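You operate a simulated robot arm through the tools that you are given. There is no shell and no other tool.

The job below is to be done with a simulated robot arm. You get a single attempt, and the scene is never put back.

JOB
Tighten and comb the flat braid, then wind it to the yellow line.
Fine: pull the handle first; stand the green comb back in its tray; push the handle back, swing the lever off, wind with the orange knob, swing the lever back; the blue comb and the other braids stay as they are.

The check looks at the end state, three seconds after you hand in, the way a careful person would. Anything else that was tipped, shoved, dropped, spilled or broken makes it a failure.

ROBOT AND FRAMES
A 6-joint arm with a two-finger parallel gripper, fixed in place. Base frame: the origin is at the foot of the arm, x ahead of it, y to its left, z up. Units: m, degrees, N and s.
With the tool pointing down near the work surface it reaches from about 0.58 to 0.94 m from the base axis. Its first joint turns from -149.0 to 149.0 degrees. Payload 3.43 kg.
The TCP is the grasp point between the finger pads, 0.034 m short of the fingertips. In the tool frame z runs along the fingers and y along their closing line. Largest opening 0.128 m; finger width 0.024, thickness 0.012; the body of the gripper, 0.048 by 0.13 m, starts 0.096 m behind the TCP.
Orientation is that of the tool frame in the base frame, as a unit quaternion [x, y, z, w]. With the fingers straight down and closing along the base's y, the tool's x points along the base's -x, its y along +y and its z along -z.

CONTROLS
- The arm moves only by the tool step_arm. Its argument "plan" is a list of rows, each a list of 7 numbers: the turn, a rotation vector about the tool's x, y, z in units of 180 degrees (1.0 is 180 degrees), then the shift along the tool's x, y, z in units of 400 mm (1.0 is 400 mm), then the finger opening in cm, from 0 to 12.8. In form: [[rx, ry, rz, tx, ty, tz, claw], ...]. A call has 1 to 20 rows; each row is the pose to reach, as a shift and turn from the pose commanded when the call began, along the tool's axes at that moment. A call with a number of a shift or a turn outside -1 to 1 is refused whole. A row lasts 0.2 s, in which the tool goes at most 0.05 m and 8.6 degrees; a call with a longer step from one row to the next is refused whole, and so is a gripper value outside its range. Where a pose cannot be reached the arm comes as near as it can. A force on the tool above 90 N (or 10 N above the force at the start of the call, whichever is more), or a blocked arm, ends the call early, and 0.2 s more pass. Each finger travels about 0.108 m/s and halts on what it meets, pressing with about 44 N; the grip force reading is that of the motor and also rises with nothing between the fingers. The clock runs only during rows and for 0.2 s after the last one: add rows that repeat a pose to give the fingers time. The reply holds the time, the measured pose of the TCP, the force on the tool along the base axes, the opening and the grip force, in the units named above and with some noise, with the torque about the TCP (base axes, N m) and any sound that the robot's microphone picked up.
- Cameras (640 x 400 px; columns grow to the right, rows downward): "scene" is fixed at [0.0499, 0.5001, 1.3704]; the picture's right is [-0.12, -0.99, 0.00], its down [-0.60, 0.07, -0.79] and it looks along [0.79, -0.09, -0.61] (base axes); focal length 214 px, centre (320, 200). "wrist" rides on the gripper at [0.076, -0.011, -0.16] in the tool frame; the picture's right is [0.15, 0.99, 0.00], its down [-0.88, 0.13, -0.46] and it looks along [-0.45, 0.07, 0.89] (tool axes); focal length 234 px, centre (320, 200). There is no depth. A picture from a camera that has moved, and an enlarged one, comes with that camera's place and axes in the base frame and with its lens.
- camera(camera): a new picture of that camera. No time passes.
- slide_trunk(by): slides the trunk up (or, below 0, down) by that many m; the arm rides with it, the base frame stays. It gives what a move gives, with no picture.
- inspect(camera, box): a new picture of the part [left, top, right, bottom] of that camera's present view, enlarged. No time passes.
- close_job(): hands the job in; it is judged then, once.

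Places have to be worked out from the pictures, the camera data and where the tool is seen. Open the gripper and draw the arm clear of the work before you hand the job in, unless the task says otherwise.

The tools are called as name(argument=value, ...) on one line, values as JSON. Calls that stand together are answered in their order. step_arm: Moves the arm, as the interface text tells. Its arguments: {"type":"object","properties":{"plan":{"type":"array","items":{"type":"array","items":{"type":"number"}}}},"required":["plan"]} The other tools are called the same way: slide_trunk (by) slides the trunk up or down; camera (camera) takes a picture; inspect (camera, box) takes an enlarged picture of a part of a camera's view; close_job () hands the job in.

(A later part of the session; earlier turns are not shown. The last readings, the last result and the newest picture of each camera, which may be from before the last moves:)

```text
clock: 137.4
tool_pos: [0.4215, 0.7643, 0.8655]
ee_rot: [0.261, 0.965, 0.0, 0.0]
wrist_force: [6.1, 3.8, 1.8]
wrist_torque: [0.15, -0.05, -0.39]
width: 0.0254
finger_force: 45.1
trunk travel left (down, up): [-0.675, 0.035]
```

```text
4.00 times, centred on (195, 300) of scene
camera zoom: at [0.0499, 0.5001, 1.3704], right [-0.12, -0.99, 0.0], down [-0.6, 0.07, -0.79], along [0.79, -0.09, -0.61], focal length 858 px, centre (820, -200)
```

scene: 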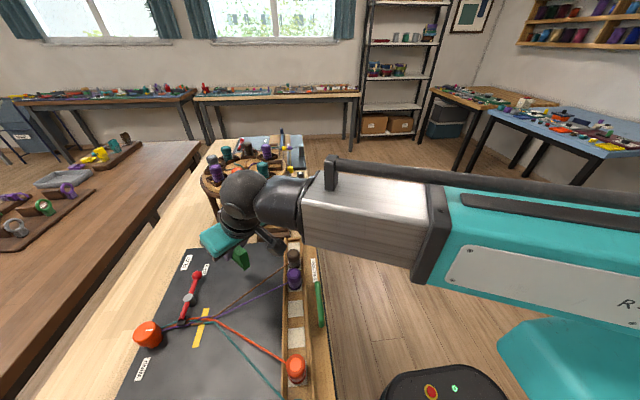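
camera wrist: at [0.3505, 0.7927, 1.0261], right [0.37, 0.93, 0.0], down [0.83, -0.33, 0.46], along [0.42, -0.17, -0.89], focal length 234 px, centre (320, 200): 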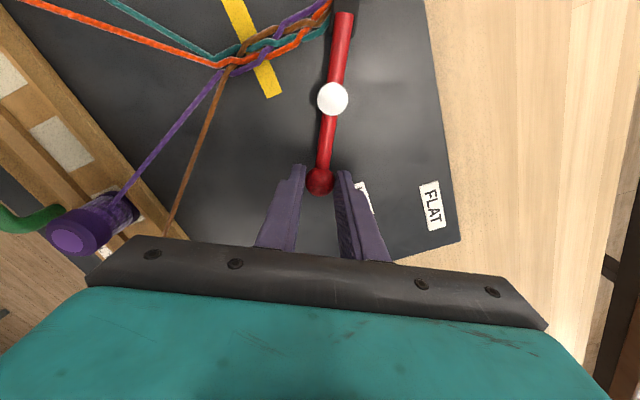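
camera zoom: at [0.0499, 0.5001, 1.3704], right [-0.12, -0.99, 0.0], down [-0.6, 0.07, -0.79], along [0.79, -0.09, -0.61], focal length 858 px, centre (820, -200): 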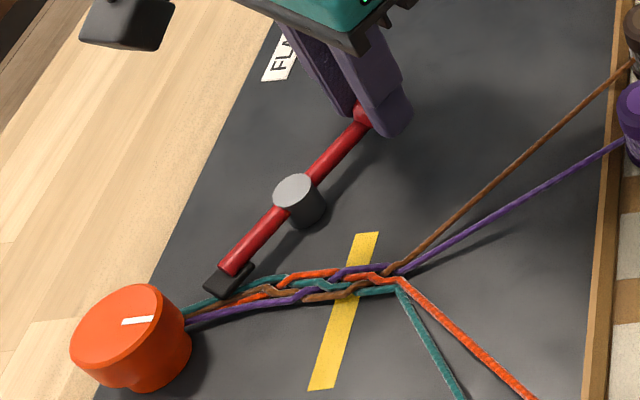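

The clamp is coming off the braid cleanly. I continue the arc another 30°, watching for the end stop.

step_arm(plan=[[0, 0, 0.0278, 0.0006, -0.0144, 0, 2], [0, 0, 0.0556, 0.0025, -0.0287, 0, 2], [0, 0, 0.0833, 0.0056, -0.0427, 0, 2], [0, 0, 0.1111, 0.01, -0.0564, 0, 2], [0, 0, 0.1389, 0.0155, -0.0697, 0, 2], [0, 0, 0.1667, 0.0221, -0.0825, 0, 2], [0, 0, 0.1667, 0.0221, -0.0825, 0, 2]])

inspect(camera="wrist", box=[240, 60, 440, 220])

inspect(camera="scene", box=[130, 250, 260, 350])

```text
clock: 139.0
tool_pos: [0.3972, 0.7402, 0.8672]
ee_rot: [0.502, 0.865, 0.0, 0.0]
wrist_force: [5.4, 1.4, 4.2]
wrist_torque: [0.23, -0.09, -0.32]
width: 0.0252
finger_force: 44.6
trunk travel left (down, up): [-0.675, 0.035]
```

```text
2.50 times, centred on (340, 140) of wrist
camera zoom: at [0.3498, 0.8002, 1.026], right [0.79, 0.62, 0.0], down [0.55, -0.7, 0.46], along [0.28, -0.36, -0.89], focal length 585 px, centre (270, 350)
```

zoom: 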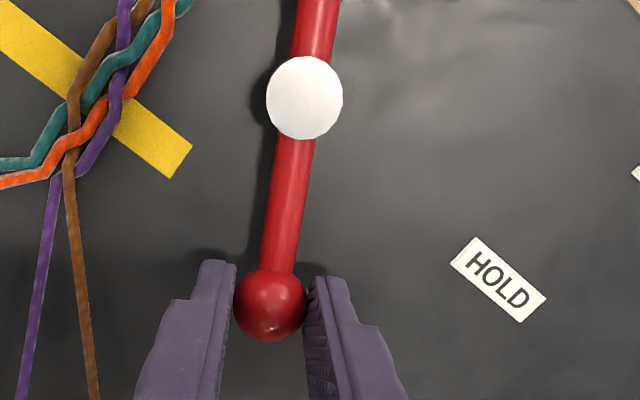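

```text
4.00 times, centred on (195, 300) of scene
camera zoom: at [0.0499, 0.5001, 1.3704], right [-0.12, -0.99, 0.0], down [-0.6, 0.07, -0.79], along [0.79, -0.09, -0.61], focal length 858 px, centre (820, -200)
```

zoom: 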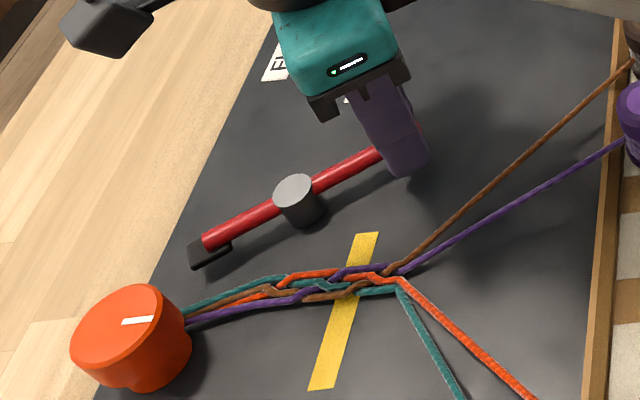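

At 60° the clamp is well off the braid, with only light friction. I check for the end stop another 15°.

step_arm(plan=[[0, 0, 0.0278, 0.0006, -0.0144, 0, 2], [0, 0, 0.0556, 0.0025, -0.0287, 0, 2], [0, 0, 0.0833, 0.0056, -0.0427, 0, 2], [0, 0, 0.0833, 0.0056, -0.0427, 0, 2]])

inspect(camera="scene", box=[130, 250, 260, 350])

```text
clock: 140.0
tool_pos: [0.3861, 0.736, 0.8666]
ee_rot: [0.61, 0.792, 0.004, 0.001]
wrist_force: [30.0, 17.5, 7.8]
wrist_torque: [-0.21, -0.71, 0.08]
width: 0.0252
finger_force: 44.9
trunk travel left (down, up): [-0.675, 0.035]
```

```text
4.00 times, centred on (195, 300) of scene
camera zoom: at [0.0499, 0.5001, 1.3704], right [-0.12, -0.99, 0.0], down [-0.6, 0.07, -0.79], along [0.79, -0.09, -0.61], focal length 858 px, centre (820, -200)
```

zoom: 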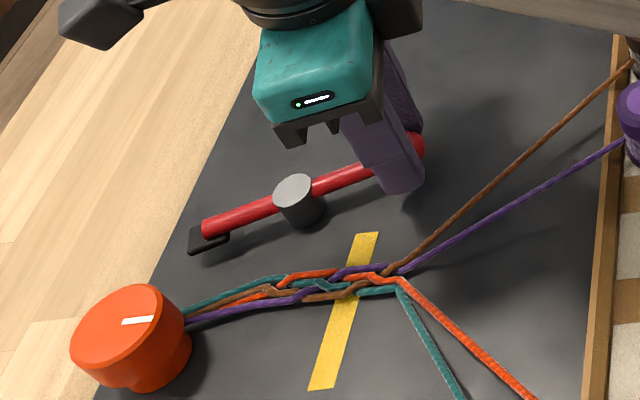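

End stop reached at about 70° (35 N). I ease back slightly, open, and lift off.

step_arm(plan=[[0, 0, -0.02, 0, 0.012, 0, 2], [0, 0, -0.02, 0, 0.012, 0, 3], [0, 0, -0.02, 0, 0.012, 0, 4], [0, 0, -0.02, 0, 0.012, 0, 4], [0, 0, -0.02, 0, 0.012, -0.06, 4], [0, 0, -0.02, 0, 0.012, -0.16, 4], [0, 0, -0.02, 0, 0.012, -0.27, 4], [0, 0, -0.02, 0, 0.012, -0.27, 4]])

inspect(camera="scene", box=[130, 250, 260, 350])

camera(camera="wrist")

```text
clock: 141.8
tool_pos: [0.3835, 0.7353, 0.9759]
ee_rot: [0.585, 0.811, 0.0, 0.0]
wrist_force: [-0.6, -0.2, -0.2]
wrist_torque: [0.0, 0.04, 0.03]
width: 0.0398
finger_force: 0.1
trunk travel left (down, up): [-0.675, 0.035]
```

```text
4.00 times, centred on (195, 300) of scene
camera zoom: at [0.0499, 0.5001, 1.3704], right [-0.12, -0.99, 0.0], down [-0.6, 0.07, -0.79], along [0.79, -0.09, -0.61], focal length 858 px, centre (820, -200)
```

zoom: 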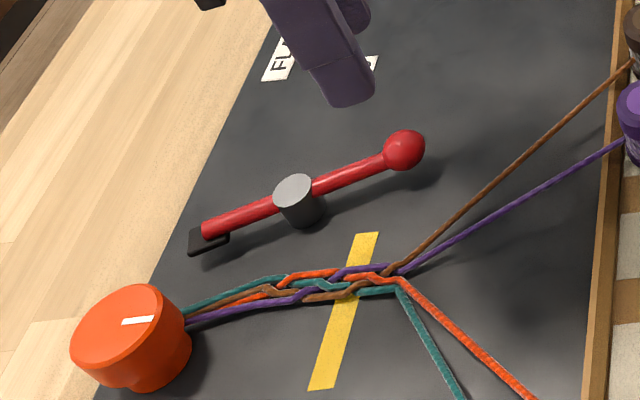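

```text
taken
camera wrist: at [0.3499, 0.8028, 1.135], right [0.89, 0.45, 0.0], down [0.4, -0.79, 0.46], along [0.21, -0.41, -0.89], focal length 234 px, centre (320, 200)
```

wrist: 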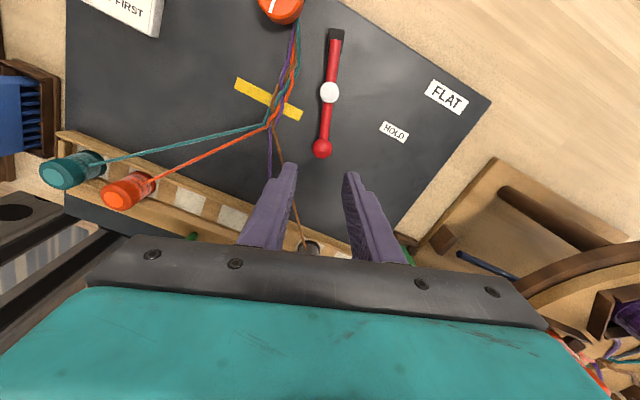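

The lever rests off the braid. Before winding I zoom in on the knob, its mark and its surroundings.

inspect(camera="scene", box=[130, 300, 210, 390])

inspect(camera="wrist", box=[220, 0, 360, 130])

```text
4.44 times, centred on (170, 345) of scene
camera zoom: at [0.0499, 0.5001, 1.3704], right [-0.12, -0.99, 0.0], down [-0.6, 0.07, -0.79], along [0.79, -0.09, -0.61], focal length 953 px, centre (987, -444)
```

zoom: 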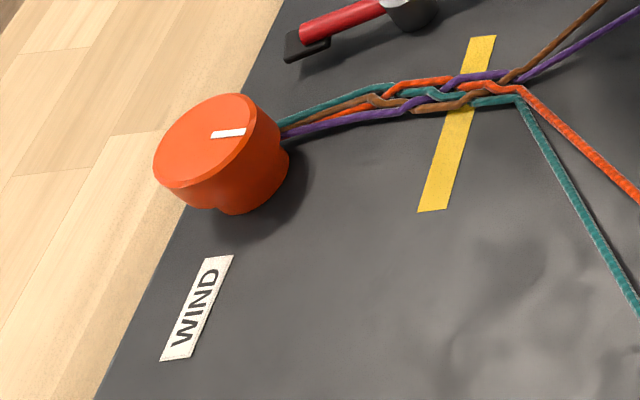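

```text
3.08 times, centred on (290, 65) of wrist
camera zoom: at [0.3499, 0.8028, 1.135], right [0.89, 0.45, 0.0], down [0.4, -0.79, 0.46], along [0.21, -0.41, -0.89], focal length 720 px, centre (412, 615)
```

zoom: 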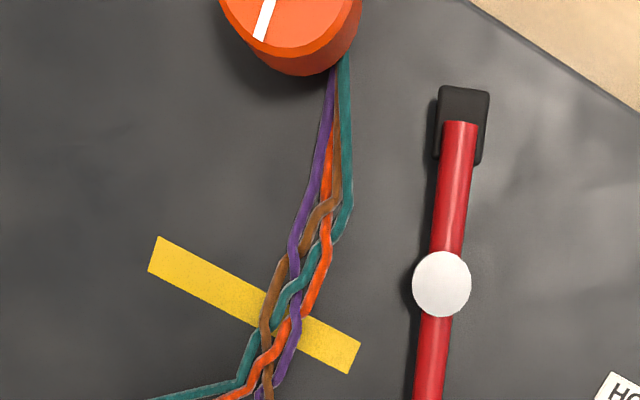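

The braid runs onto the drum on its +x side, so winding (pulling the braid toward +y) is counter-clockwise seen from above, roughly 80° for the 28 mm needed. The knob disc spans about z 0.85–0.866. I move above the knob, keeping nearly the present yaw.

step_arm(plan=[[0, 0, -0.008, 0.0684, -0.0294, 0.01, 5], [0, 0, -0.016, 0.1368, -0.0588, 0.02, 6], [0, 0, -0.024, 0.2052, -0.0882, 0.04, 7], [0, 0, -0.032, 0.2736, -0.1176, 0.06, 7], [0, 0, -0.039, 0.342, -0.147, 0.09, 7], [0, 0, -0.039, 0.342, -0.147, 0.09, 7]])

camera(camera="wrist")

inspect(camera="wrist", box=[240, 70, 420, 220])

inspect(camera="scene", box=[110, 270, 230, 390])

```text
clock: 143.2
tool_pos: [0.2869, 0.8464, 0.9376]
ee_rot: [0.534, 0.845, 0.001, 0.001]
wrist_force: [0.0, 1.1, -0.4]
wrist_torque: [-0.03, -0.02, 0.01]
width: 0.07
finger_force: 0.0
trunk travel left (down, up): [-0.675, 0.035]
```

```text
taken
camera wrist: at [0.2444, 0.9092, 1.0976], right [0.83, 0.56, 0.0], down [0.5, -0.74, 0.46], along [0.25, -0.38, -0.89], focal length 234 px, centre (320, 200)
```

wrist: 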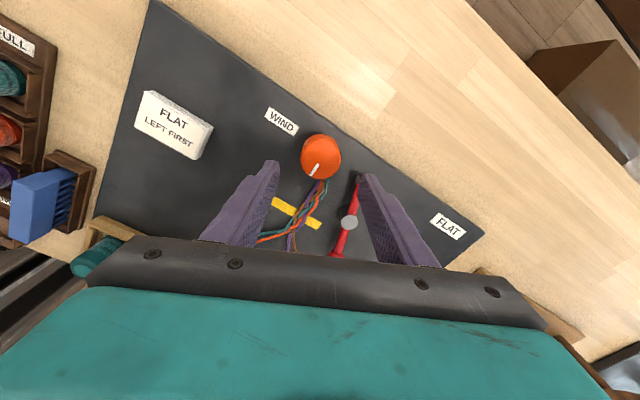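

```text
2.67 times, centred on (330, 145) of wrist
camera zoom: at [0.2444, 0.9092, 1.0976], right [0.83, 0.56, 0.0], down [0.5, -0.74, 0.46], along [0.25, -0.38, -0.89], focal length 624 px, centre (293, 347)
```

zoom: 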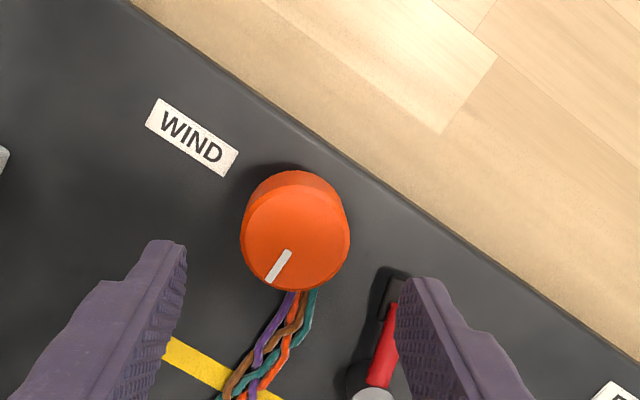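

```text
3.33 times, centred on (170, 330) of scene
camera zoom: at [0.0499, 0.5001, 1.3704], right [-0.12, -0.99, 0.0], down [-0.6, 0.07, -0.79], along [0.79, -0.09, -0.61], focal length 715 px, centre (820, -233)
```

zoom: 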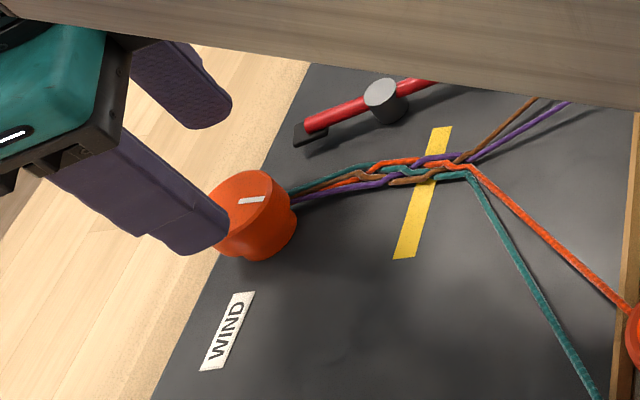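

The +x-side finger would come close to the clamp end at this yaw, so I want the closing axis turned further. First a high zoom of the knob to fix its centre and size.

inspect(camera="wrist", box=[280, 110, 370, 190])

inspect(camera="scene", box=[125, 310, 175, 360])

```text
5.00 times, centred on (325, 150) of wrist
camera zoom: at [0.2444, 0.9092, 1.0976], right [0.83, 0.56, 0.0], down [0.5, -0.74, 0.46], along [0.25, -0.38, -0.89], focal length 1171 px, centre (295, 450)
```

zoom: 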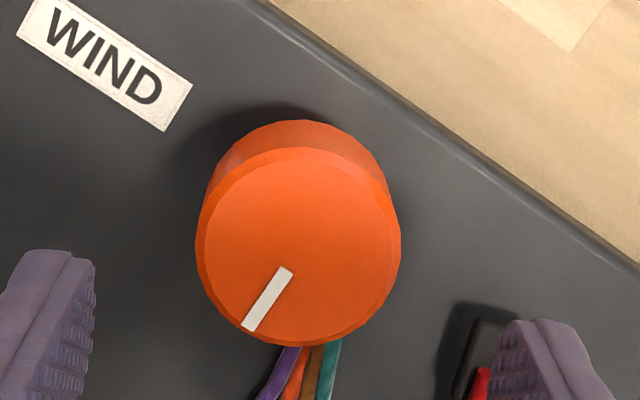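

```text
8.00 times, centred on (150, 335) of scene
camera zoom: at [0.0499, 0.5001, 1.3704], right [-0.12, -0.99, 0.0], down [-0.6, 0.07, -0.79], along [0.79, -0.09, -0.61], focal length 1716 px, centre (1680, -880)
```

zoom: 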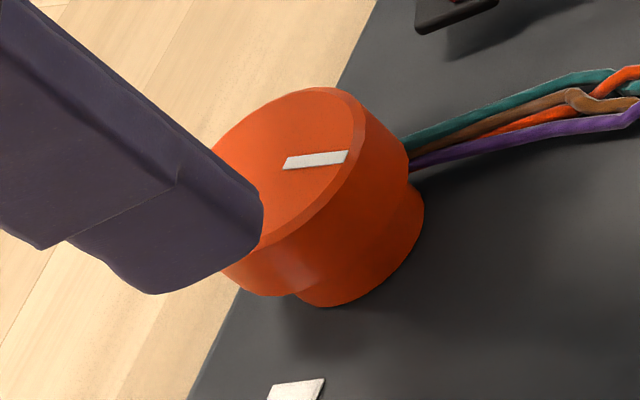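

Knob top centre is near (0.285, 0.849), radius about 21 mm. I turn the tool 20° further so the fingers avoid the clamp end, and look again for a second fix.

step_arm(plan=[[0, 0, -0.036, 0.003, 0.001, 0, 6.5], [0, 0, -0.072, 0.006, 0.001, 0, 6.5], [0, 0, -0.108, 0.008, 0, 0, 6.5], [0, 0, -0.108, 0.008, 0, 0, 6.5]])

inspect(camera="wrist", box=[250, 90, 390, 200])

```text
clock: 144.2
tool_pos: [0.2859, 0.8496, 0.9369]
ee_rot: [0.383, 0.924, 0.0, -0.001]
wrist_force: [-0.2, -0.5, 0.1]
wrist_torque: [0.04, 0.02, -0.01]
width: 0.0651
finger_force: 0.1
trunk travel left (down, up): [-0.675, 0.035]
```

```text
3.64 times, centred on (320, 145) of wrist
camera zoom: at [0.224, 0.8944, 1.0982], right [0.6, 0.8, 0.0], down [0.71, -0.53, 0.46], along [0.37, -0.27, -0.89], focal length 852 px, centre (320, 400)
```

zoom: 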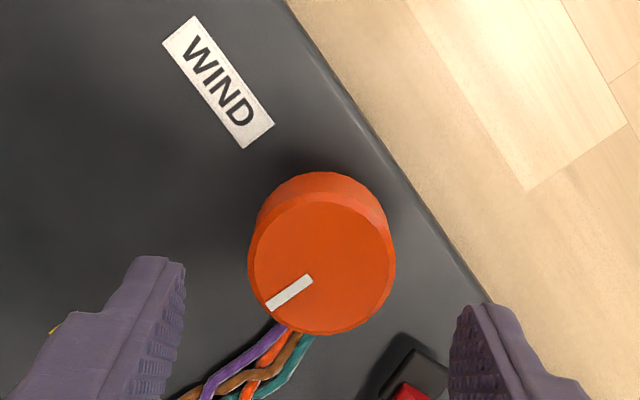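

Two views agree: knob centre (0.2856, 0.8493), top z≈0.863, radius 21 mm; the tool is centred on it. I lower so the tips reach z≈0.846 (above the braid) and close on the disc.

step_arm(plan=[[0, 0, 0, 0, 0, 0.04, 6.5], [0, 0, 0, 0, 0, 0.08, 6.5], [0, 0, 0, 0, 0, 0.12, 6.5], [0, 0, 0, 0, 0, 0.1425, 6.5], [0, 0, 0, 0, 0, 0.1425, 5.5], [0, 0, 0, 0, 0, 0.1425, 4.5], [0, 0, 0, 0, 0, 0.1425, 3.5], [0, 0, 0, 0, 0, 0.1425, 3.5]])

inspect(camera="wrist", box=[250, 90, 390, 200])

inspect(camera="scene", box=[110, 270, 230, 390])

```text
clock: 146.0
tool_pos: [0.2859, 0.8485, 0.8811]
ee_rot: [0.384, 0.923, 0.0, -0.001]
wrist_force: [1.5, 2.4, -0.9]
wrist_torque: [-0.22, 0.2, -0.02]
width: 0.0414
finger_force: 44.7
trunk travel left (down, up): [-0.675, 0.035]
```

```text
3.64 times, centred on (320, 145) of wrist
camera zoom: at [0.2244, 0.8948, 1.0412], right [0.6, 0.8, 0.0], down [0.71, -0.53, 0.46], along [0.37, -0.27, -0.89], focal length 852 px, centre (320, 400)
```

zoom: 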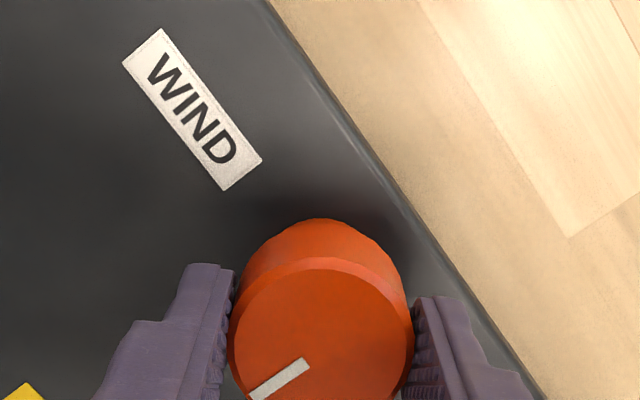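

```text
3.33 times, centred on (170, 330) of scene
camera zoom: at [0.0499, 0.5001, 1.3704], right [-0.12, -0.99, 0.0], down [-0.6, 0.07, -0.79], along [0.79, -0.09, -0.61], focal length 715 px, centre (820, -233)
```

zoom: 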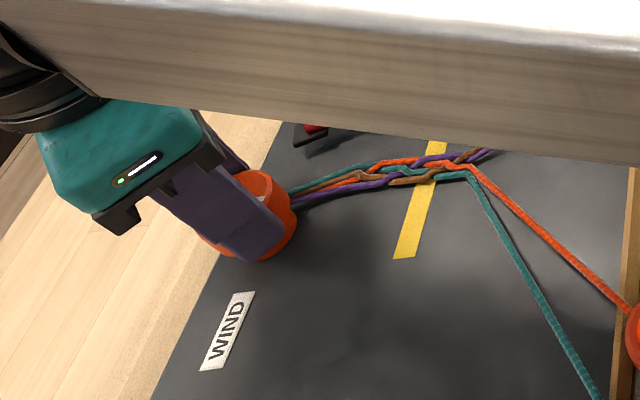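

The knob is gripped (41 mm). I turn it 15° counter-clockwise and see which way the braid moves.

step_arm(plan=[[0, 0, -0.0208, 0, 0, 0, 3.5], [0, 0, -0.0417, 0, 0, 0, 3.5], [0, 0, -0.0625, 0, 0, 0, 3.5], [0, 0, -0.0833, 0, 0, 0, 3.5], [0, 0, -0.0833, 0, 0, 0, 3.5]])

inspect(camera="scene", box=[110, 270, 230, 390])

inspect(camera="scene", box=[165, 280, 265, 350])

```text
clock: 147.2
tool_pos: [0.2859, 0.8496, 0.8813]
ee_rot: [0.26, 0.966, 0.0, 0.0]
wrist_force: [5.5, 3.4, 0.6]
wrist_torque: [0.05, 0.2, -0.21]
width: 0.0413
finger_force: 45.3
trunk travel left (down, up): [-0.675, 0.035]
```

```text
3.33 times, centred on (170, 330) of scene
camera zoom: at [0.0499, 0.5001, 1.3704], right [-0.12, -0.99, 0.0], down [-0.6, 0.07, -0.79], along [0.79, -0.09, -0.61], focal length 715 px, centre (820, -233)
```

zoom: 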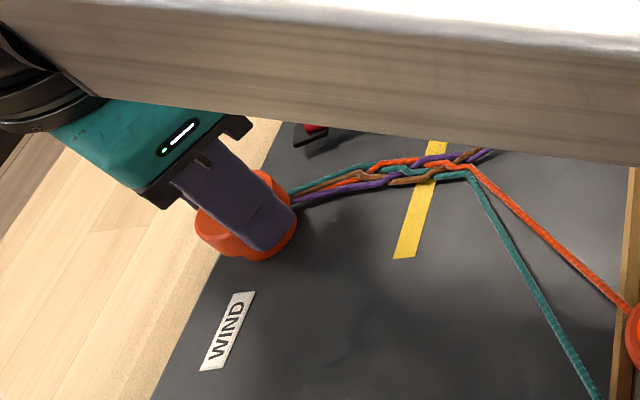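

```text
5.71 times, centred on (215, 315) of scene
camera zoom: at [0.0499, 0.5001, 1.3704], right [-0.12, -0.99, 0.0], down [-0.6, 0.07, -0.79], along [0.79, -0.09, -0.61], focal length 1226 px, centre (920, -457)
```

zoom: 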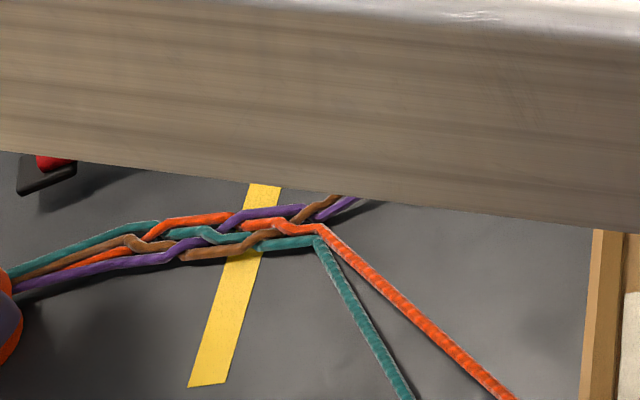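

The braid didn't visibly move. I check whether the knob itself turned with the fingers.

camera(camera="wrist")

inspect(camera="wrist", box=[250, 110, 390, 220])

```text
taken
camera wrist: at [0.2146, 0.8773, 1.0411], right [0.37, 0.93, 0.0], down [0.83, -0.33, 0.46], along [0.42, -0.17, -0.89], focal length 234 px, centre (320, 200)
```

wrist: 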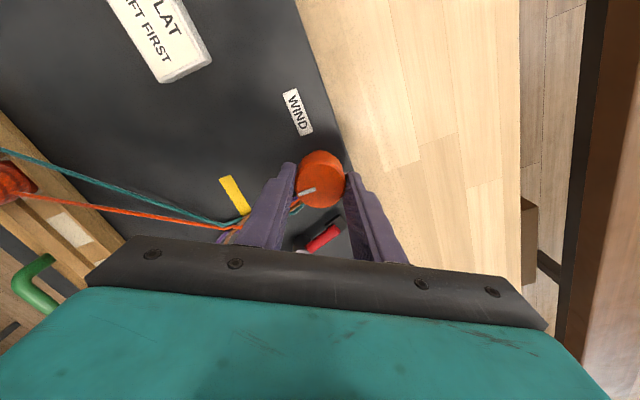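

```text
3.64 times, centred on (320, 165) of wrist
camera zoom: at [0.2146, 0.8773, 1.0411], right [0.37, 0.93, 0.0], down [0.83, -0.33, 0.46], along [0.42, -0.17, -0.89], focal length 852 px, centre (320, 327)
```

zoom: 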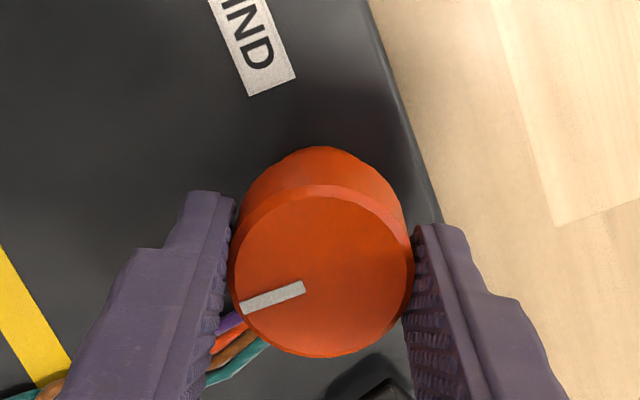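

The mark shows the knob did not turn; the fingers slid around it, so counter-clockwise is blocked. I try clockwise 15°.

step_arm(plan=[[0, 0, 0.0208, 0, 0, 0, 3.5], [0, 0, 0.0417, 0, 0, 0, 3.5], [0, 0, 0.0625, 0, 0, 0, 3.5], [0, 0, 0.0833, 0, 0, 0, 3.5], [0, 0, 0.0833, 0, 0, 0, 3.5]])

inspect(camera="wrist", box=[250, 110, 390, 220])

inspect(camera="scene", box=[165, 280, 265, 350])

```text
clock: 148.4
tool_pos: [0.2854, 0.8489, 0.8823]
ee_rot: [0.384, 0.923, 0.0, -0.001]
wrist_force: [3.4, 3.4, 2.5]
wrist_torque: [0.08, -0.16, -0.01]
width: 0.0412
finger_force: 44.8
trunk travel left (down, up): [-0.675, 0.035]
```

```text
3.64 times, centred on (320, 165) of wrist
camera zoom: at [0.2243, 0.8948, 1.0411], right [0.6, 0.8, 0.0], down [0.71, -0.53, 0.46], along [0.37, -0.27, -0.89], focal length 852 px, centre (320, 327)
```

zoom: 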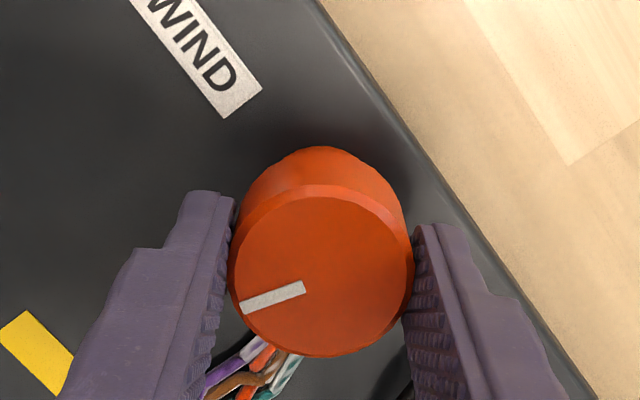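

```text
5.71 times, centred on (215, 315) of scene
camera zoom: at [0.0499, 0.5001, 1.3704], right [-0.12, -0.99, 0.0], down [-0.6, 0.07, -0.79], along [0.79, -0.09, -0.61], focal length 1226 px, centre (920, -457)
```

zoom: 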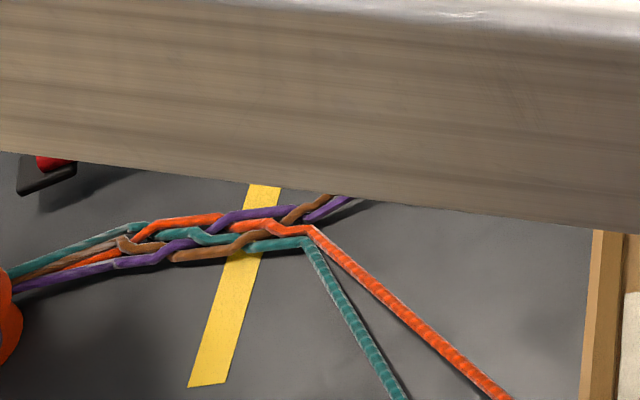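

Clockwise works: the mark stayed with the fingers, and the fell moved about 4 mm toward the knob for 15°. I need roughly 85° more, so I continue clockwise 25° and check.

step_arm(plan=[[0, 0, 0.0231, 0, 0, 0, 3.5], [0, 0, 0.0463, 0, 0, 0, 3.5], [0, 0, 0.0694, 0, 0, 0, 3.5], [0, 0, 0.0926, 0, 0, 0, 3.5], [0, 0, 0.1157, 0, 0, 0, 3.5], [0, 0, 0.1389, 0, 0, 0, 3.5], [0, 0, 0.1389, 0, 0, 0, 3.5]])

inspect(camera="wrist", box=[250, 110, 390, 220])

inspect(camera="scene", box=[165, 280, 265, 350])

```text
clock: 150.0
tool_pos: [0.2862, 0.8489, 0.8819]
ee_rot: [0.574, 0.819, 0.0, 0.001]
wrist_force: [1.3, -1.1, 1.6]
wrist_torque: [0.28, 0.11, -0.01]
width: 0.0413
finger_force: 45.0
trunk travel left (down, up): [-0.675, 0.035]
```

```text
3.64 times, centred on (320, 165) of wrist
camera zoom: at [0.2493, 0.9164, 1.0411], right [0.88, 0.47, 0.0], down [0.42, -0.78, 0.46], along [0.22, -0.4, -0.89], focal length 852 px, centre (320, 327)
```

zoom: 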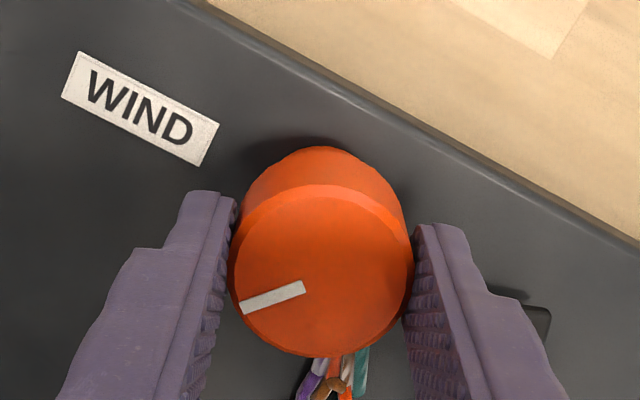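

```text
5.71 times, centred on (215, 315) of scene
camera zoom: at [0.0499, 0.5001, 1.3704], right [-0.12, -0.99, 0.0], down [-0.6, 0.07, -0.79], along [0.79, -0.09, -0.61], focal length 1226 px, centre (920, -457)
```

zoom: 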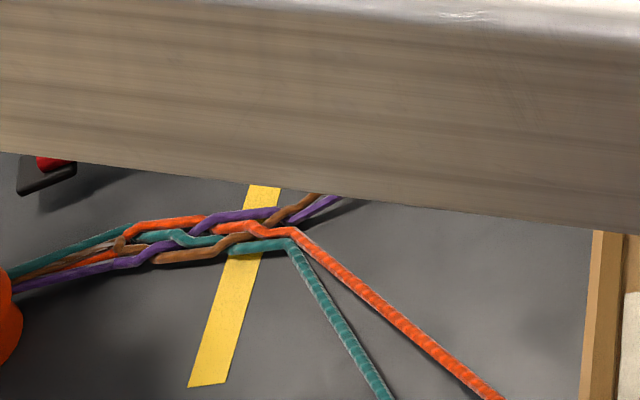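

The fell is moving steadily (about 0.72 px per degree in this view); about 51° remain. I release, lift slightly, and turn back 55° for a new grip.

step_arm(plan=[[0, 0, 0, 0, 0, 0, 4.6], [0, 0, 0, 0, 0, 0, 5.2], [0, 0, 0, 0, 0, 0, 5.6], [0, 0, 0, 0, 0, -0.04, 5.8], [0, 0, 0, 0, 0, -0.085, 6], [0, 0, -0.0437, 0, 0, -0.085, 6], [0, 0, -0.0873, 0, 0, -0.085, 6], [0, 0, -0.131, 0, 0, -0.085, 6], [0, 0, -0.1746, 0, 0, -0.085, 6], [0, 0, -0.2183, 0, 0, -0.085, 6], [0, 0, -0.2619, 0, 0, -0.085, 6], [0, 0, -0.3056, 0, 0, -0.085, 6], [0, 0, -0.3056, 0, 0, -0.085, 6]])

inspect(camera="wrist", box=[250, 90, 390, 200])

inspect(camera="scene", box=[165, 280, 265, 350])

```text
clock: 152.8
tool_pos: [0.2849, 0.8495, 0.9155]
ee_rot: [0.13, 0.991, 0.0, 0.0]
wrist_force: [0.5, -1.2, -0.2]
wrist_torque: [0.01, 0.01, -0.01]
width: 0.0601
finger_force: 0.0
trunk travel left (down, up): [-0.675, 0.035]
```

```text
3.64 times, centred on (320, 145) of wrist
camera zoom: at [0.2091, 0.8578, 1.0752], right [0.11, 0.99, 0.0], down [0.88, -0.1, 0.46], along [0.45, -0.05, -0.89], focal length 852 px, centre (320, 400)
```

zoom: 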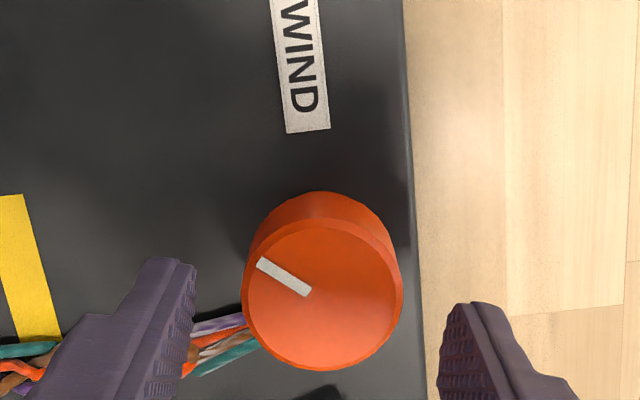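

```text
5.71 times, centred on (215, 315) of scene
camera zoom: at [0.0499, 0.5001, 1.3704], right [-0.12, -0.99, 0.0], down [-0.6, 0.07, -0.79], along [0.79, -0.09, -0.61], focal length 1226 px, centre (920, -457)
```

zoom: 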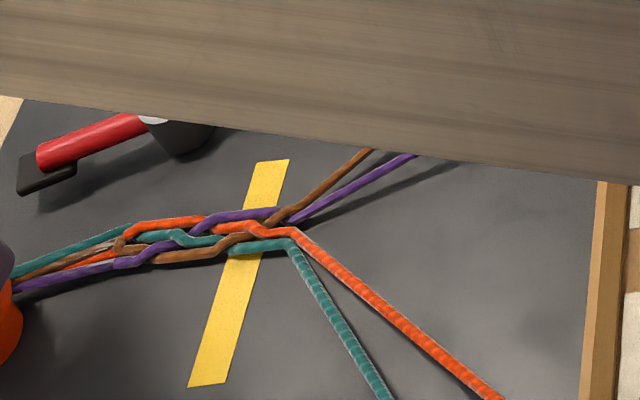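

The ratchet holds the knob, and the fell is unchanged. I lower and re-grip.

step_arm(plan=[[0, 0, 0, 0.001, -0.001, 0.03, 6], [0, 0, 0, 0.001, -0.001, 0.06, 6], [0, 0, 0, 0.001, -0.001, 0.085, 6], [0, 0, 0, 0.001, -0.001, 0.085, 5], [0, 0, 0, 0.001, -0.001, 0.085, 4], [0, 0, 0, 0.001, -0.001, 0.085, 3.5], [0, 0, 0, 0.001, -0.001, 0.085, 3.5]])

inspect(camera="wrist", box=[250, 110, 390, 220])

```text
clock: 154.4
tool_pos: [0.2862, 0.85, 0.8812]
ee_rot: [0.131, 0.991, 0.001, 0.0]
wrist_force: [2.1, 8.8, 0.3]
wrist_torque: [0.4, -0.09, 0.01]
width: 0.0408
finger_force: 44.8
trunk travel left (down, up): [-0.675, 0.035]
```

```text
3.64 times, centred on (320, 165) of wrist
camera zoom: at [0.2092, 0.8582, 1.0408], right [0.12, 0.99, 0.0], down [0.88, -0.1, 0.46], along [0.45, -0.05, -0.89], focal length 852 px, centre (320, 327)
```

zoom: 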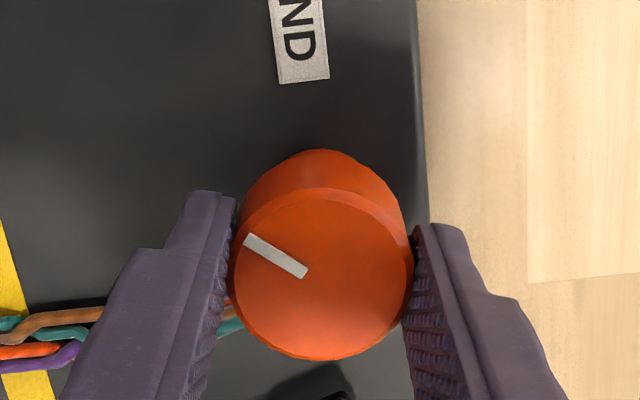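

Re-gripped without touching the braid. I wind 30° clockwise and check the fell.

step_arm(plan=[[0, 0, 0.0278, 0, 0, 0, 3.5], [0, 0, 0.0556, 0, 0, 0, 3.5], [0, 0, 0.0833, 0, 0, 0, 3.5], [0, 0, 0.1111, 0, 0, 0, 3.5], [0, 0, 0.1389, 0, 0, 0, 3.5], [0, 0, 0.1667, 0, 0, 0, 3.5], [0, 0, 0.1667, 0, 0, 0, 3.5]])

inspect(camera="scene", box=[165, 280, 265, 350])

inspect(camera="wrist", box=[250, 110, 390, 220])

```text
clock: 156.0
tool_pos: [0.2851, 0.8479, 0.8811]
ee_rot: [0.384, 0.923, 0.0, 0.0]
wrist_force: [4.6, 11.7, 5.1]
wrist_torque: [0.13, -0.16, -0.03]
width: 0.0407
finger_force: 45.0
trunk travel left (down, up): [-0.675, 0.035]
```

```text
5.71 times, centred on (215, 315) of scene
camera zoom: at [0.0499, 0.5001, 1.3704], right [-0.12, -0.99, 0.0], down [-0.6, 0.07, -0.79], along [0.79, -0.09, -0.61], focal length 1226 px, centre (920, -457)
```

zoom: 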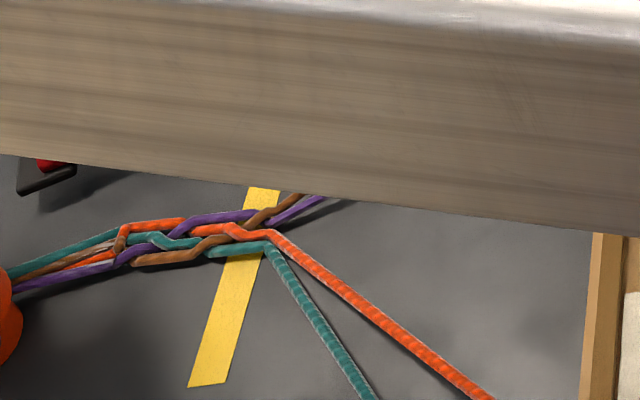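

```text
3.64 times, centred on (320, 165) of wrist
camera zoom: at [0.2239, 0.8952, 1.0408], right [0.6, 0.8, 0.0], down [0.71, -0.53, 0.46], along [0.37, -0.27, -0.89], focal length 852 px, centre (320, 327)
```

zoom: 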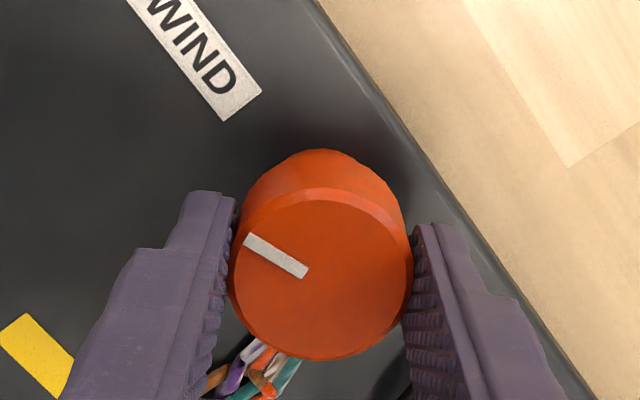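

The fell is now about 9 mm short of the line. Since it can't be unwound, I wind only 20° more and will then check from directly above.

step_arm(plan=[[0, 0, 0.0278, 0, 0, 0, 3.5], [0, 0, 0.0556, 0, 0, 0, 3.5], [0, 0, 0.0833, 0, 0, 0, 3.5], [0, 0, 0.1111, 0, 0, 0, 3.5], [0, 0, 0.1111, 0, 0, 0, 3.5]])

inspect(camera="scene", box=[165, 280, 265, 350])

```text
clock: 157.2
tool_pos: [0.2846, 0.8493, 0.8801]
ee_rot: [0.539, 0.842, 0.0, 0.001]
wrist_force: [2.9, 16.2, 7.2]
wrist_torque: [-0.62, -0.33, 0.03]
width: 0.0406
finger_force: 45.8
trunk travel left (down, up): [-0.675, 0.035]
```

```text
5.71 times, centred on (215, 315) of scene
camera zoom: at [0.0499, 0.5001, 1.3704], right [-0.12, -0.99, 0.0], down [-0.6, 0.07, -0.79], along [0.79, -0.09, -0.61], focal length 1226 px, centre (920, -457)
```

zoom: 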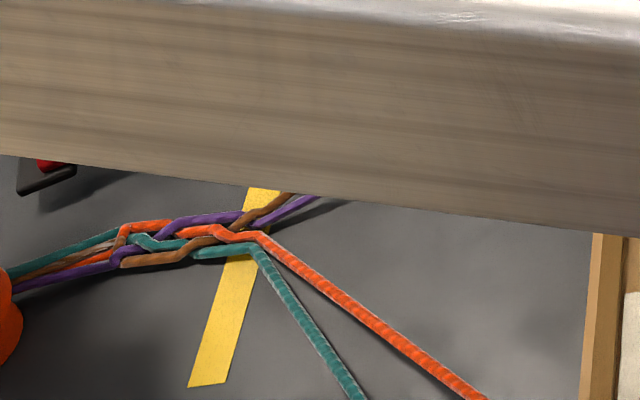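

In this view the fell is now almost at the line's centre, but parallax matters. I release, lift, and go look from directly above.

step_arm(plan=[[0, 0, 0, 0, 0, 0, 4.4], [0, 0, 0, 0, 0, 0, 4.9], [0, 0, 0, 0, 0, 0, 5.2], [0, 0, 0, 0, 0, -0.04, 5.4], [0, 0, 0, 0, 0, -0.1, 6], [0, 0, 0, 0, 0, -0.2, 6], [0, 0, 0, 0, 0, -0.3, 6], [0, 0, 0, 0, 0, -0.3, 6]])

inspect(camera="scene", box=[165, 280, 265, 350])

camera(camera="wrist")

```text
clock: 159.0
tool_pos: [0.2853, 0.8487, 1.0004]
ee_rot: [0.538, 0.843, 0.0, 0.001]
wrist_force: [0.7, 0.3, -0.4]
wrist_torque: [-0.01, 0.02, 0.01]
width: 0.0597
finger_force: 0.2
trunk travel left (down, up): [-0.675, 0.035]
```

```text
5.71 times, centred on (215, 315) of scene
camera zoom: at [0.0499, 0.5001, 1.3704], right [-0.12, -0.99, 0.0], down [-0.6, 0.07, -0.79], along [0.79, -0.09, -0.61], focal length 1226 px, centre (920, -457)
```

zoom: 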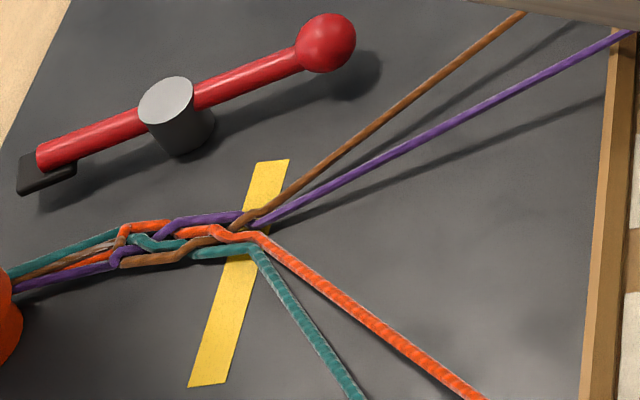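

```text
taken
camera wrist: at [0.2428, 0.9126, 1.1609], right [0.84, 0.55, 0.0], down [0.49, -0.74, 0.46], along [0.25, -0.38, -0.89], focal length 234 px, centre (320, 200)
```

wrist: 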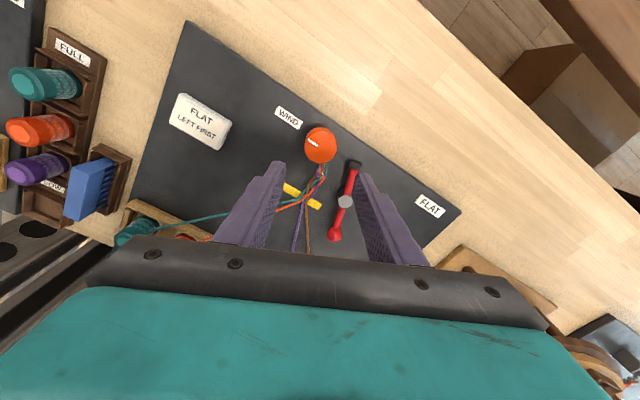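

I move so the fell lies straight below the wrist camera.

step_arm(plan=[[0, 0, 0, -0.1, -0.005, 0, 6], [0, 0, 0, -0.2, -0.011, 0, 6], [0, 0, 0, -0.3, -0.016, 0, 6], [0, 0, 0, -0.4246, -0.023, 0, 6], [0, 0, 0, -0.4246, -0.023, 0, 6]])

camera(camera="wrist")

inspect(camera="wrist", box=[270, 40, 370, 120])

```text
clock: 160.2
tool_pos: [0.3477, 0.6901, 1.0018]
ee_rot: [0.538, 0.843, 0.0, 0.0]
wrist_force: [-0.4, 0.0, -0.7]
wrist_torque: [-0.02, 0.02, 0.01]
width: 0.0599
finger_force: 0.1
trunk travel left (down, up): [-0.675, 0.035]
```

```text
taken
camera wrist: at [0.3061, 0.7545, 1.1615], right [0.84, 0.55, 0.0], down [0.49, -0.74, 0.46], along [0.25, -0.38, -0.89], focal length 234 px, centre (320, 200)
```

wrist: 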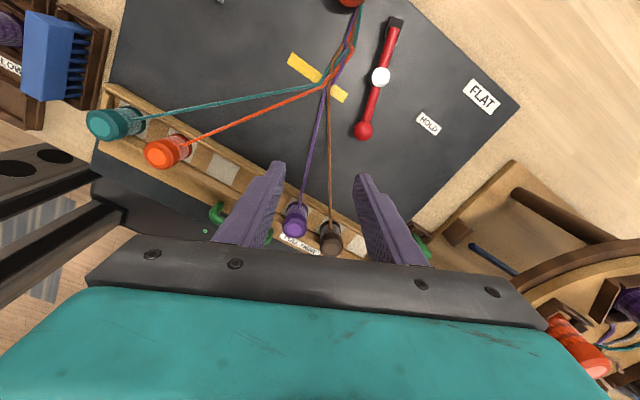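

```text
5.00 times, centred on (320, 80) of wrist
camera zoom: at [0.3061, 0.7545, 1.1615], right [0.84, 0.55, 0.0], down [0.49, -0.74, 0.46], along [0.25, -0.38, -0.89], focal length 1171 px, centre (320, 800)
```

zoom: 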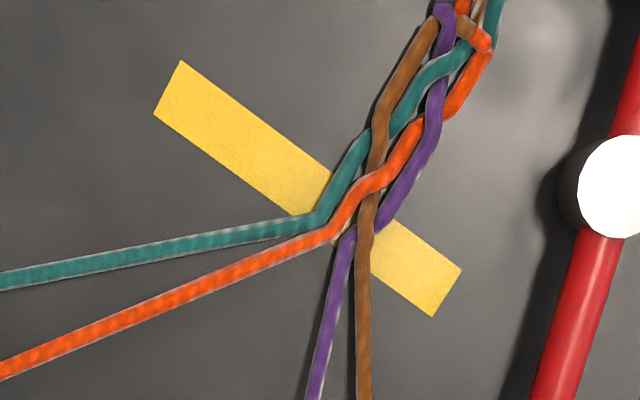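

From directly overhead: the line is at y≈0.7544 and the fell's corners at y 0.750–0.754 (mean 0.752), about 2.6 mm short of centre but already on the strip. One more careful 9–10° will centre it, so I return to the knob.

step_arm(plan=[[0, 0, -0.0388, 0.0853, 0.0054, 0, 6], [0, 0, -0.0776, 0.1706, 0.0107, 0, 6], [0, 0, -0.1164, 0.2558, 0.0161, 0, 6], [0, 0, -0.1552, 0.3411, 0.0214, 0, 6], [0, 0, -0.194, 0.4264, 0.0268, 0, 6], [0, 0, -0.194, 0.4264, 0.0268, 0, 6]])

inspect(camera="wrist", box=[250, 70, 390, 200])

```text
clock: 161.6
tool_pos: [0.2852, 0.8506, 1.002]
ee_rot: [0.26, 0.966, -0.001, 0.0]
wrist_force: [0.4, 0.0, 0.2]
wrist_torque: [0.0, -0.04, -0.01]
width: 0.0598
finger_force: 0.0
trunk travel left (down, up): [-0.675, 0.035]
```

```text
3.08 times, centred on (320, 135) of wrist
camera zoom: at [0.2137, 0.8787, 1.1606], right [0.37, 0.93, 0.0], down [0.83, -0.33, 0.46], along [0.42, -0.17, -0.89], focal length 720 px, centre (320, 400)
```

zoom: 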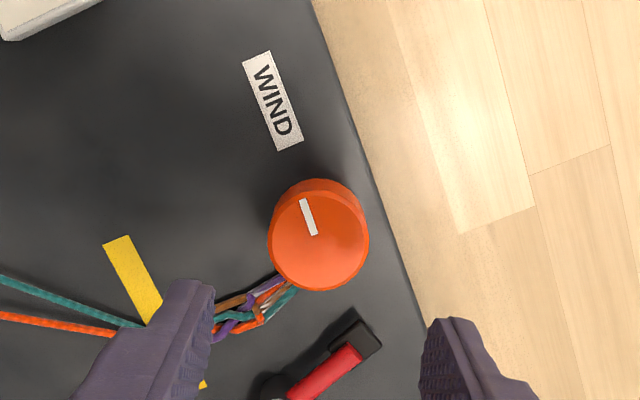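

Above the knob again. I lower and re-grip.

step_arm(plan=[[0, 0, 0, 0, -0.002, 0.08, 6], [0, 0, 0, 0, -0.002, 0.16, 6], [0, 0, 0, 0, -0.002, 0.23, 6], [0, 0, 0, 0, -0.002, 0.275, 6], [0, 0, 0, 0, -0.002, 0.3025, 6], [0, 0, 0, 0, -0.002, 0.3025, 5], [0, 0, 0, 0, -0.002, 0.3025, 4], [0, 0, 0, 0, -0.002, 0.3025, 3.5], [0, 0, 0, 0, -0.002, 0.3025, 3.5]])

inspect(camera="wrist", box=[250, 110, 390, 220])

```text
clock: 163.6
tool_pos: [0.2846, 0.8497, 0.8803]
ee_rot: [0.261, 0.965, 0.0, 0.0]
wrist_force: [-2.1, -6.2, -4.1]
wrist_torque: [0.59, -0.1, 0.0]
width: 0.0416
finger_force: 45.3
trunk travel left (down, up): [-0.675, 0.035]
```

```text
3.64 times, centred on (320, 165) of wrist
camera zoom: at [0.2141, 0.878, 1.0396], right [0.37, 0.93, 0.0], down [0.83, -0.33, 0.46], along [0.42, -0.17, -0.89], focal length 852 px, centre (320, 327)
```

zoom: 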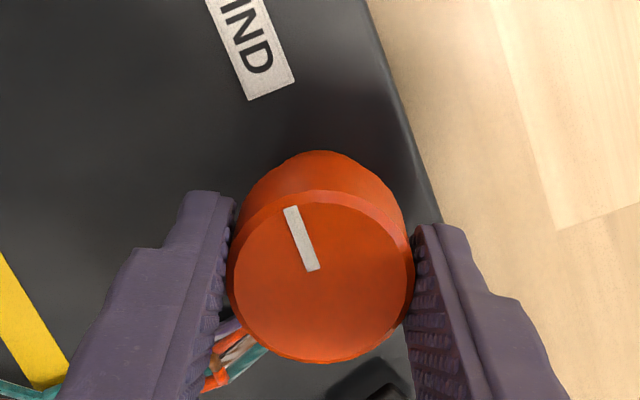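

Gripped again. I turn 9° clockwise in small rows.

step_arm(plan=[[0, 0, 0.0167, 0, 0, 0, 3.5], [0, 0, 0.0333, 0, 0, 0, 3.5], [0, 0, 0.05, 0, 0, 0, 3.5], [0, 0, 0.05, 0, 0, 0, 3.5]])

inspect(camera="scene", box=[165, 280, 265, 350])

inspect(camera="wrist", box=[250, 110, 390, 220])

```text
clock: 164.6
tool_pos: [0.2861, 0.8489, 0.8797]
ee_rot: [0.337, 0.942, -0.001, 0.001]
wrist_force: [-3.3, -6.5, -7.4]
wrist_torque: [0.49, -0.17, 0.03]
width: 0.0415
finger_force: 45.1
trunk travel left (down, up): [-0.675, 0.035]
```

```text
5.71 times, centred on (215, 315) of scene
camera zoom: at [0.0499, 0.5001, 1.3704], right [-0.12, -0.99, 0.0], down [-0.6, 0.07, -0.79], along [0.79, -0.09, -0.61], focal length 1226 px, centre (920, -457)
```

zoom: 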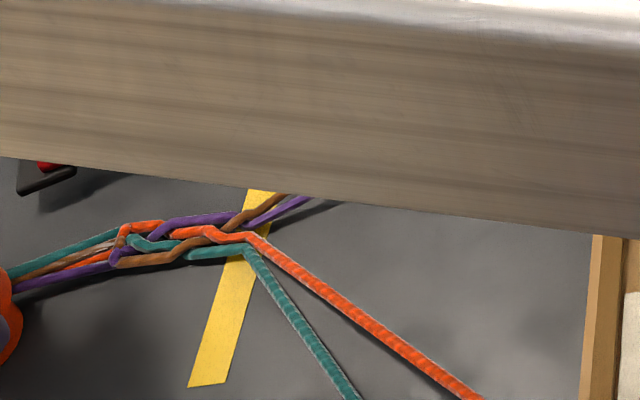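

```text
3.64 times, centred on (320, 165) of wrist
camera zoom: at [0.2195, 0.8889, 1.0396], right [0.51, 0.86, 0.0], down [0.76, -0.46, 0.46], along [0.39, -0.23, -0.89], focal length 852 px, centre (320, 327)
```

zoom: 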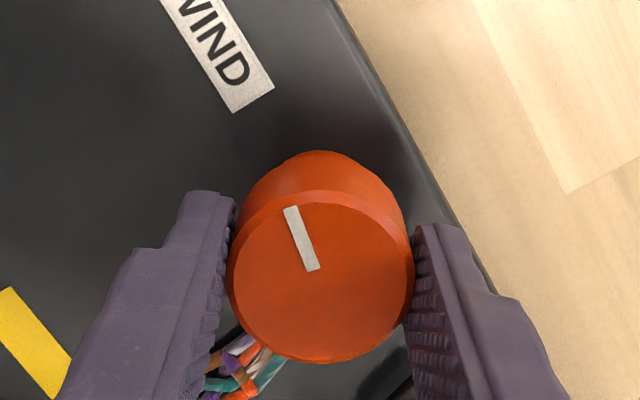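

The knob turned with the fingers, and the fell moved about 2.5 mm. I release, lift, and recheck from above.

step_arm(plan=[[0, 0, 0, 0, 0, 0, 4.4], [0, 0, 0, 0, 0, 0, 5.2], [0, 0, 0, 0, 0, 0, 5.6], [0, 0, 0, 0, 0, -0.04, 5.8], [0, 0, 0, 0, 0, -0.1, 6], [0, 0, 0, 0, 0, -0.2, 6], [0, 0, 0, 0, 0, -0.3, 6], [0, 0, 0, 0, 0, -0.3, 6]])

```text
clock: 166.4
tool_pos: [0.2864, 0.85, 1.0009]
ee_rot: [0.335, 0.942, 0.0, 0.0]
wrist_force: [0.5, -0.5, 0.0]
wrist_torque: [0.02, -0.04, 0.01]
width: 0.0598
finger_force: 0.0
trunk travel left (down, up): [-0.675, 0.035]
```

I move over the fell again for the overhead check, turning the tool to the lever's present angle on the way.

step_arm(plan=[[0, 0, 0.0344, -0.0753, -0.0438, 0, 6], [0, 0, 0.0688, -0.1507, -0.0876, 0, 6], [0, 0, 0.1032, -0.226, -0.1313, 0, 6], [0, 0, 0.1376, -0.3014, -0.1751, 0, 6], [0, 0, 0.172, -0.3767, -0.2189, 0, 6], [0, 0, 0.172, -0.3767, -0.2189, 0, 6]])

inspect(camera="wrist", box=[270, 40, 370, 120])

camera(camera="wrist")

```text
clock: 167.8
tool_pos: [0.3464, 0.6864, 1.0006]
ee_rot: [0.575, 0.818, -0.001, 0.0]
wrist_force: [-0.5, 0.1, -0.2]
wrist_torque: [0.02, 0.01, 0.0]
width: 0.0601
finger_force: 0.0
trunk travel left (down, up): [-0.675, 0.035]
```

```text
5.00 times, centred on (320, 80) of wrist
camera zoom: at [0.3102, 0.7533, 1.1602], right [0.88, 0.47, 0.0], down [0.42, -0.78, 0.46], along [0.22, -0.4, -0.89], focal length 1171 px, centre (320, 800)
```

zoom: 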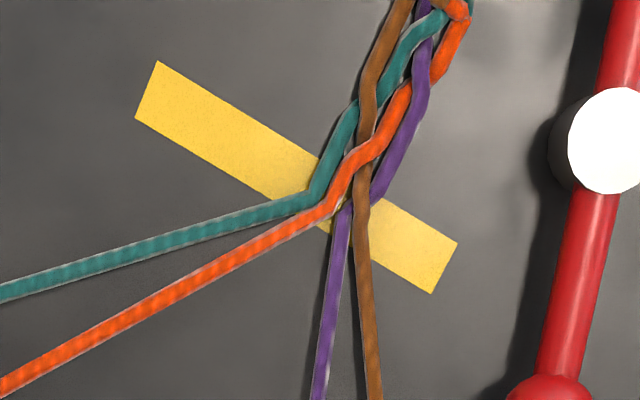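

```text
taken
camera wrist: at [0.3102, 0.7533, 1.1602], right [0.88, 0.47, 0.0], down [0.42, -0.78, 0.46], along [0.22, -0.4, -0.89], focal length 234 px, centre (320, 200)
```

wrist: 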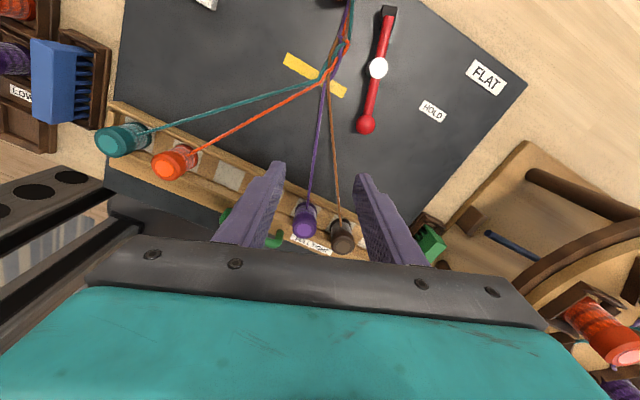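

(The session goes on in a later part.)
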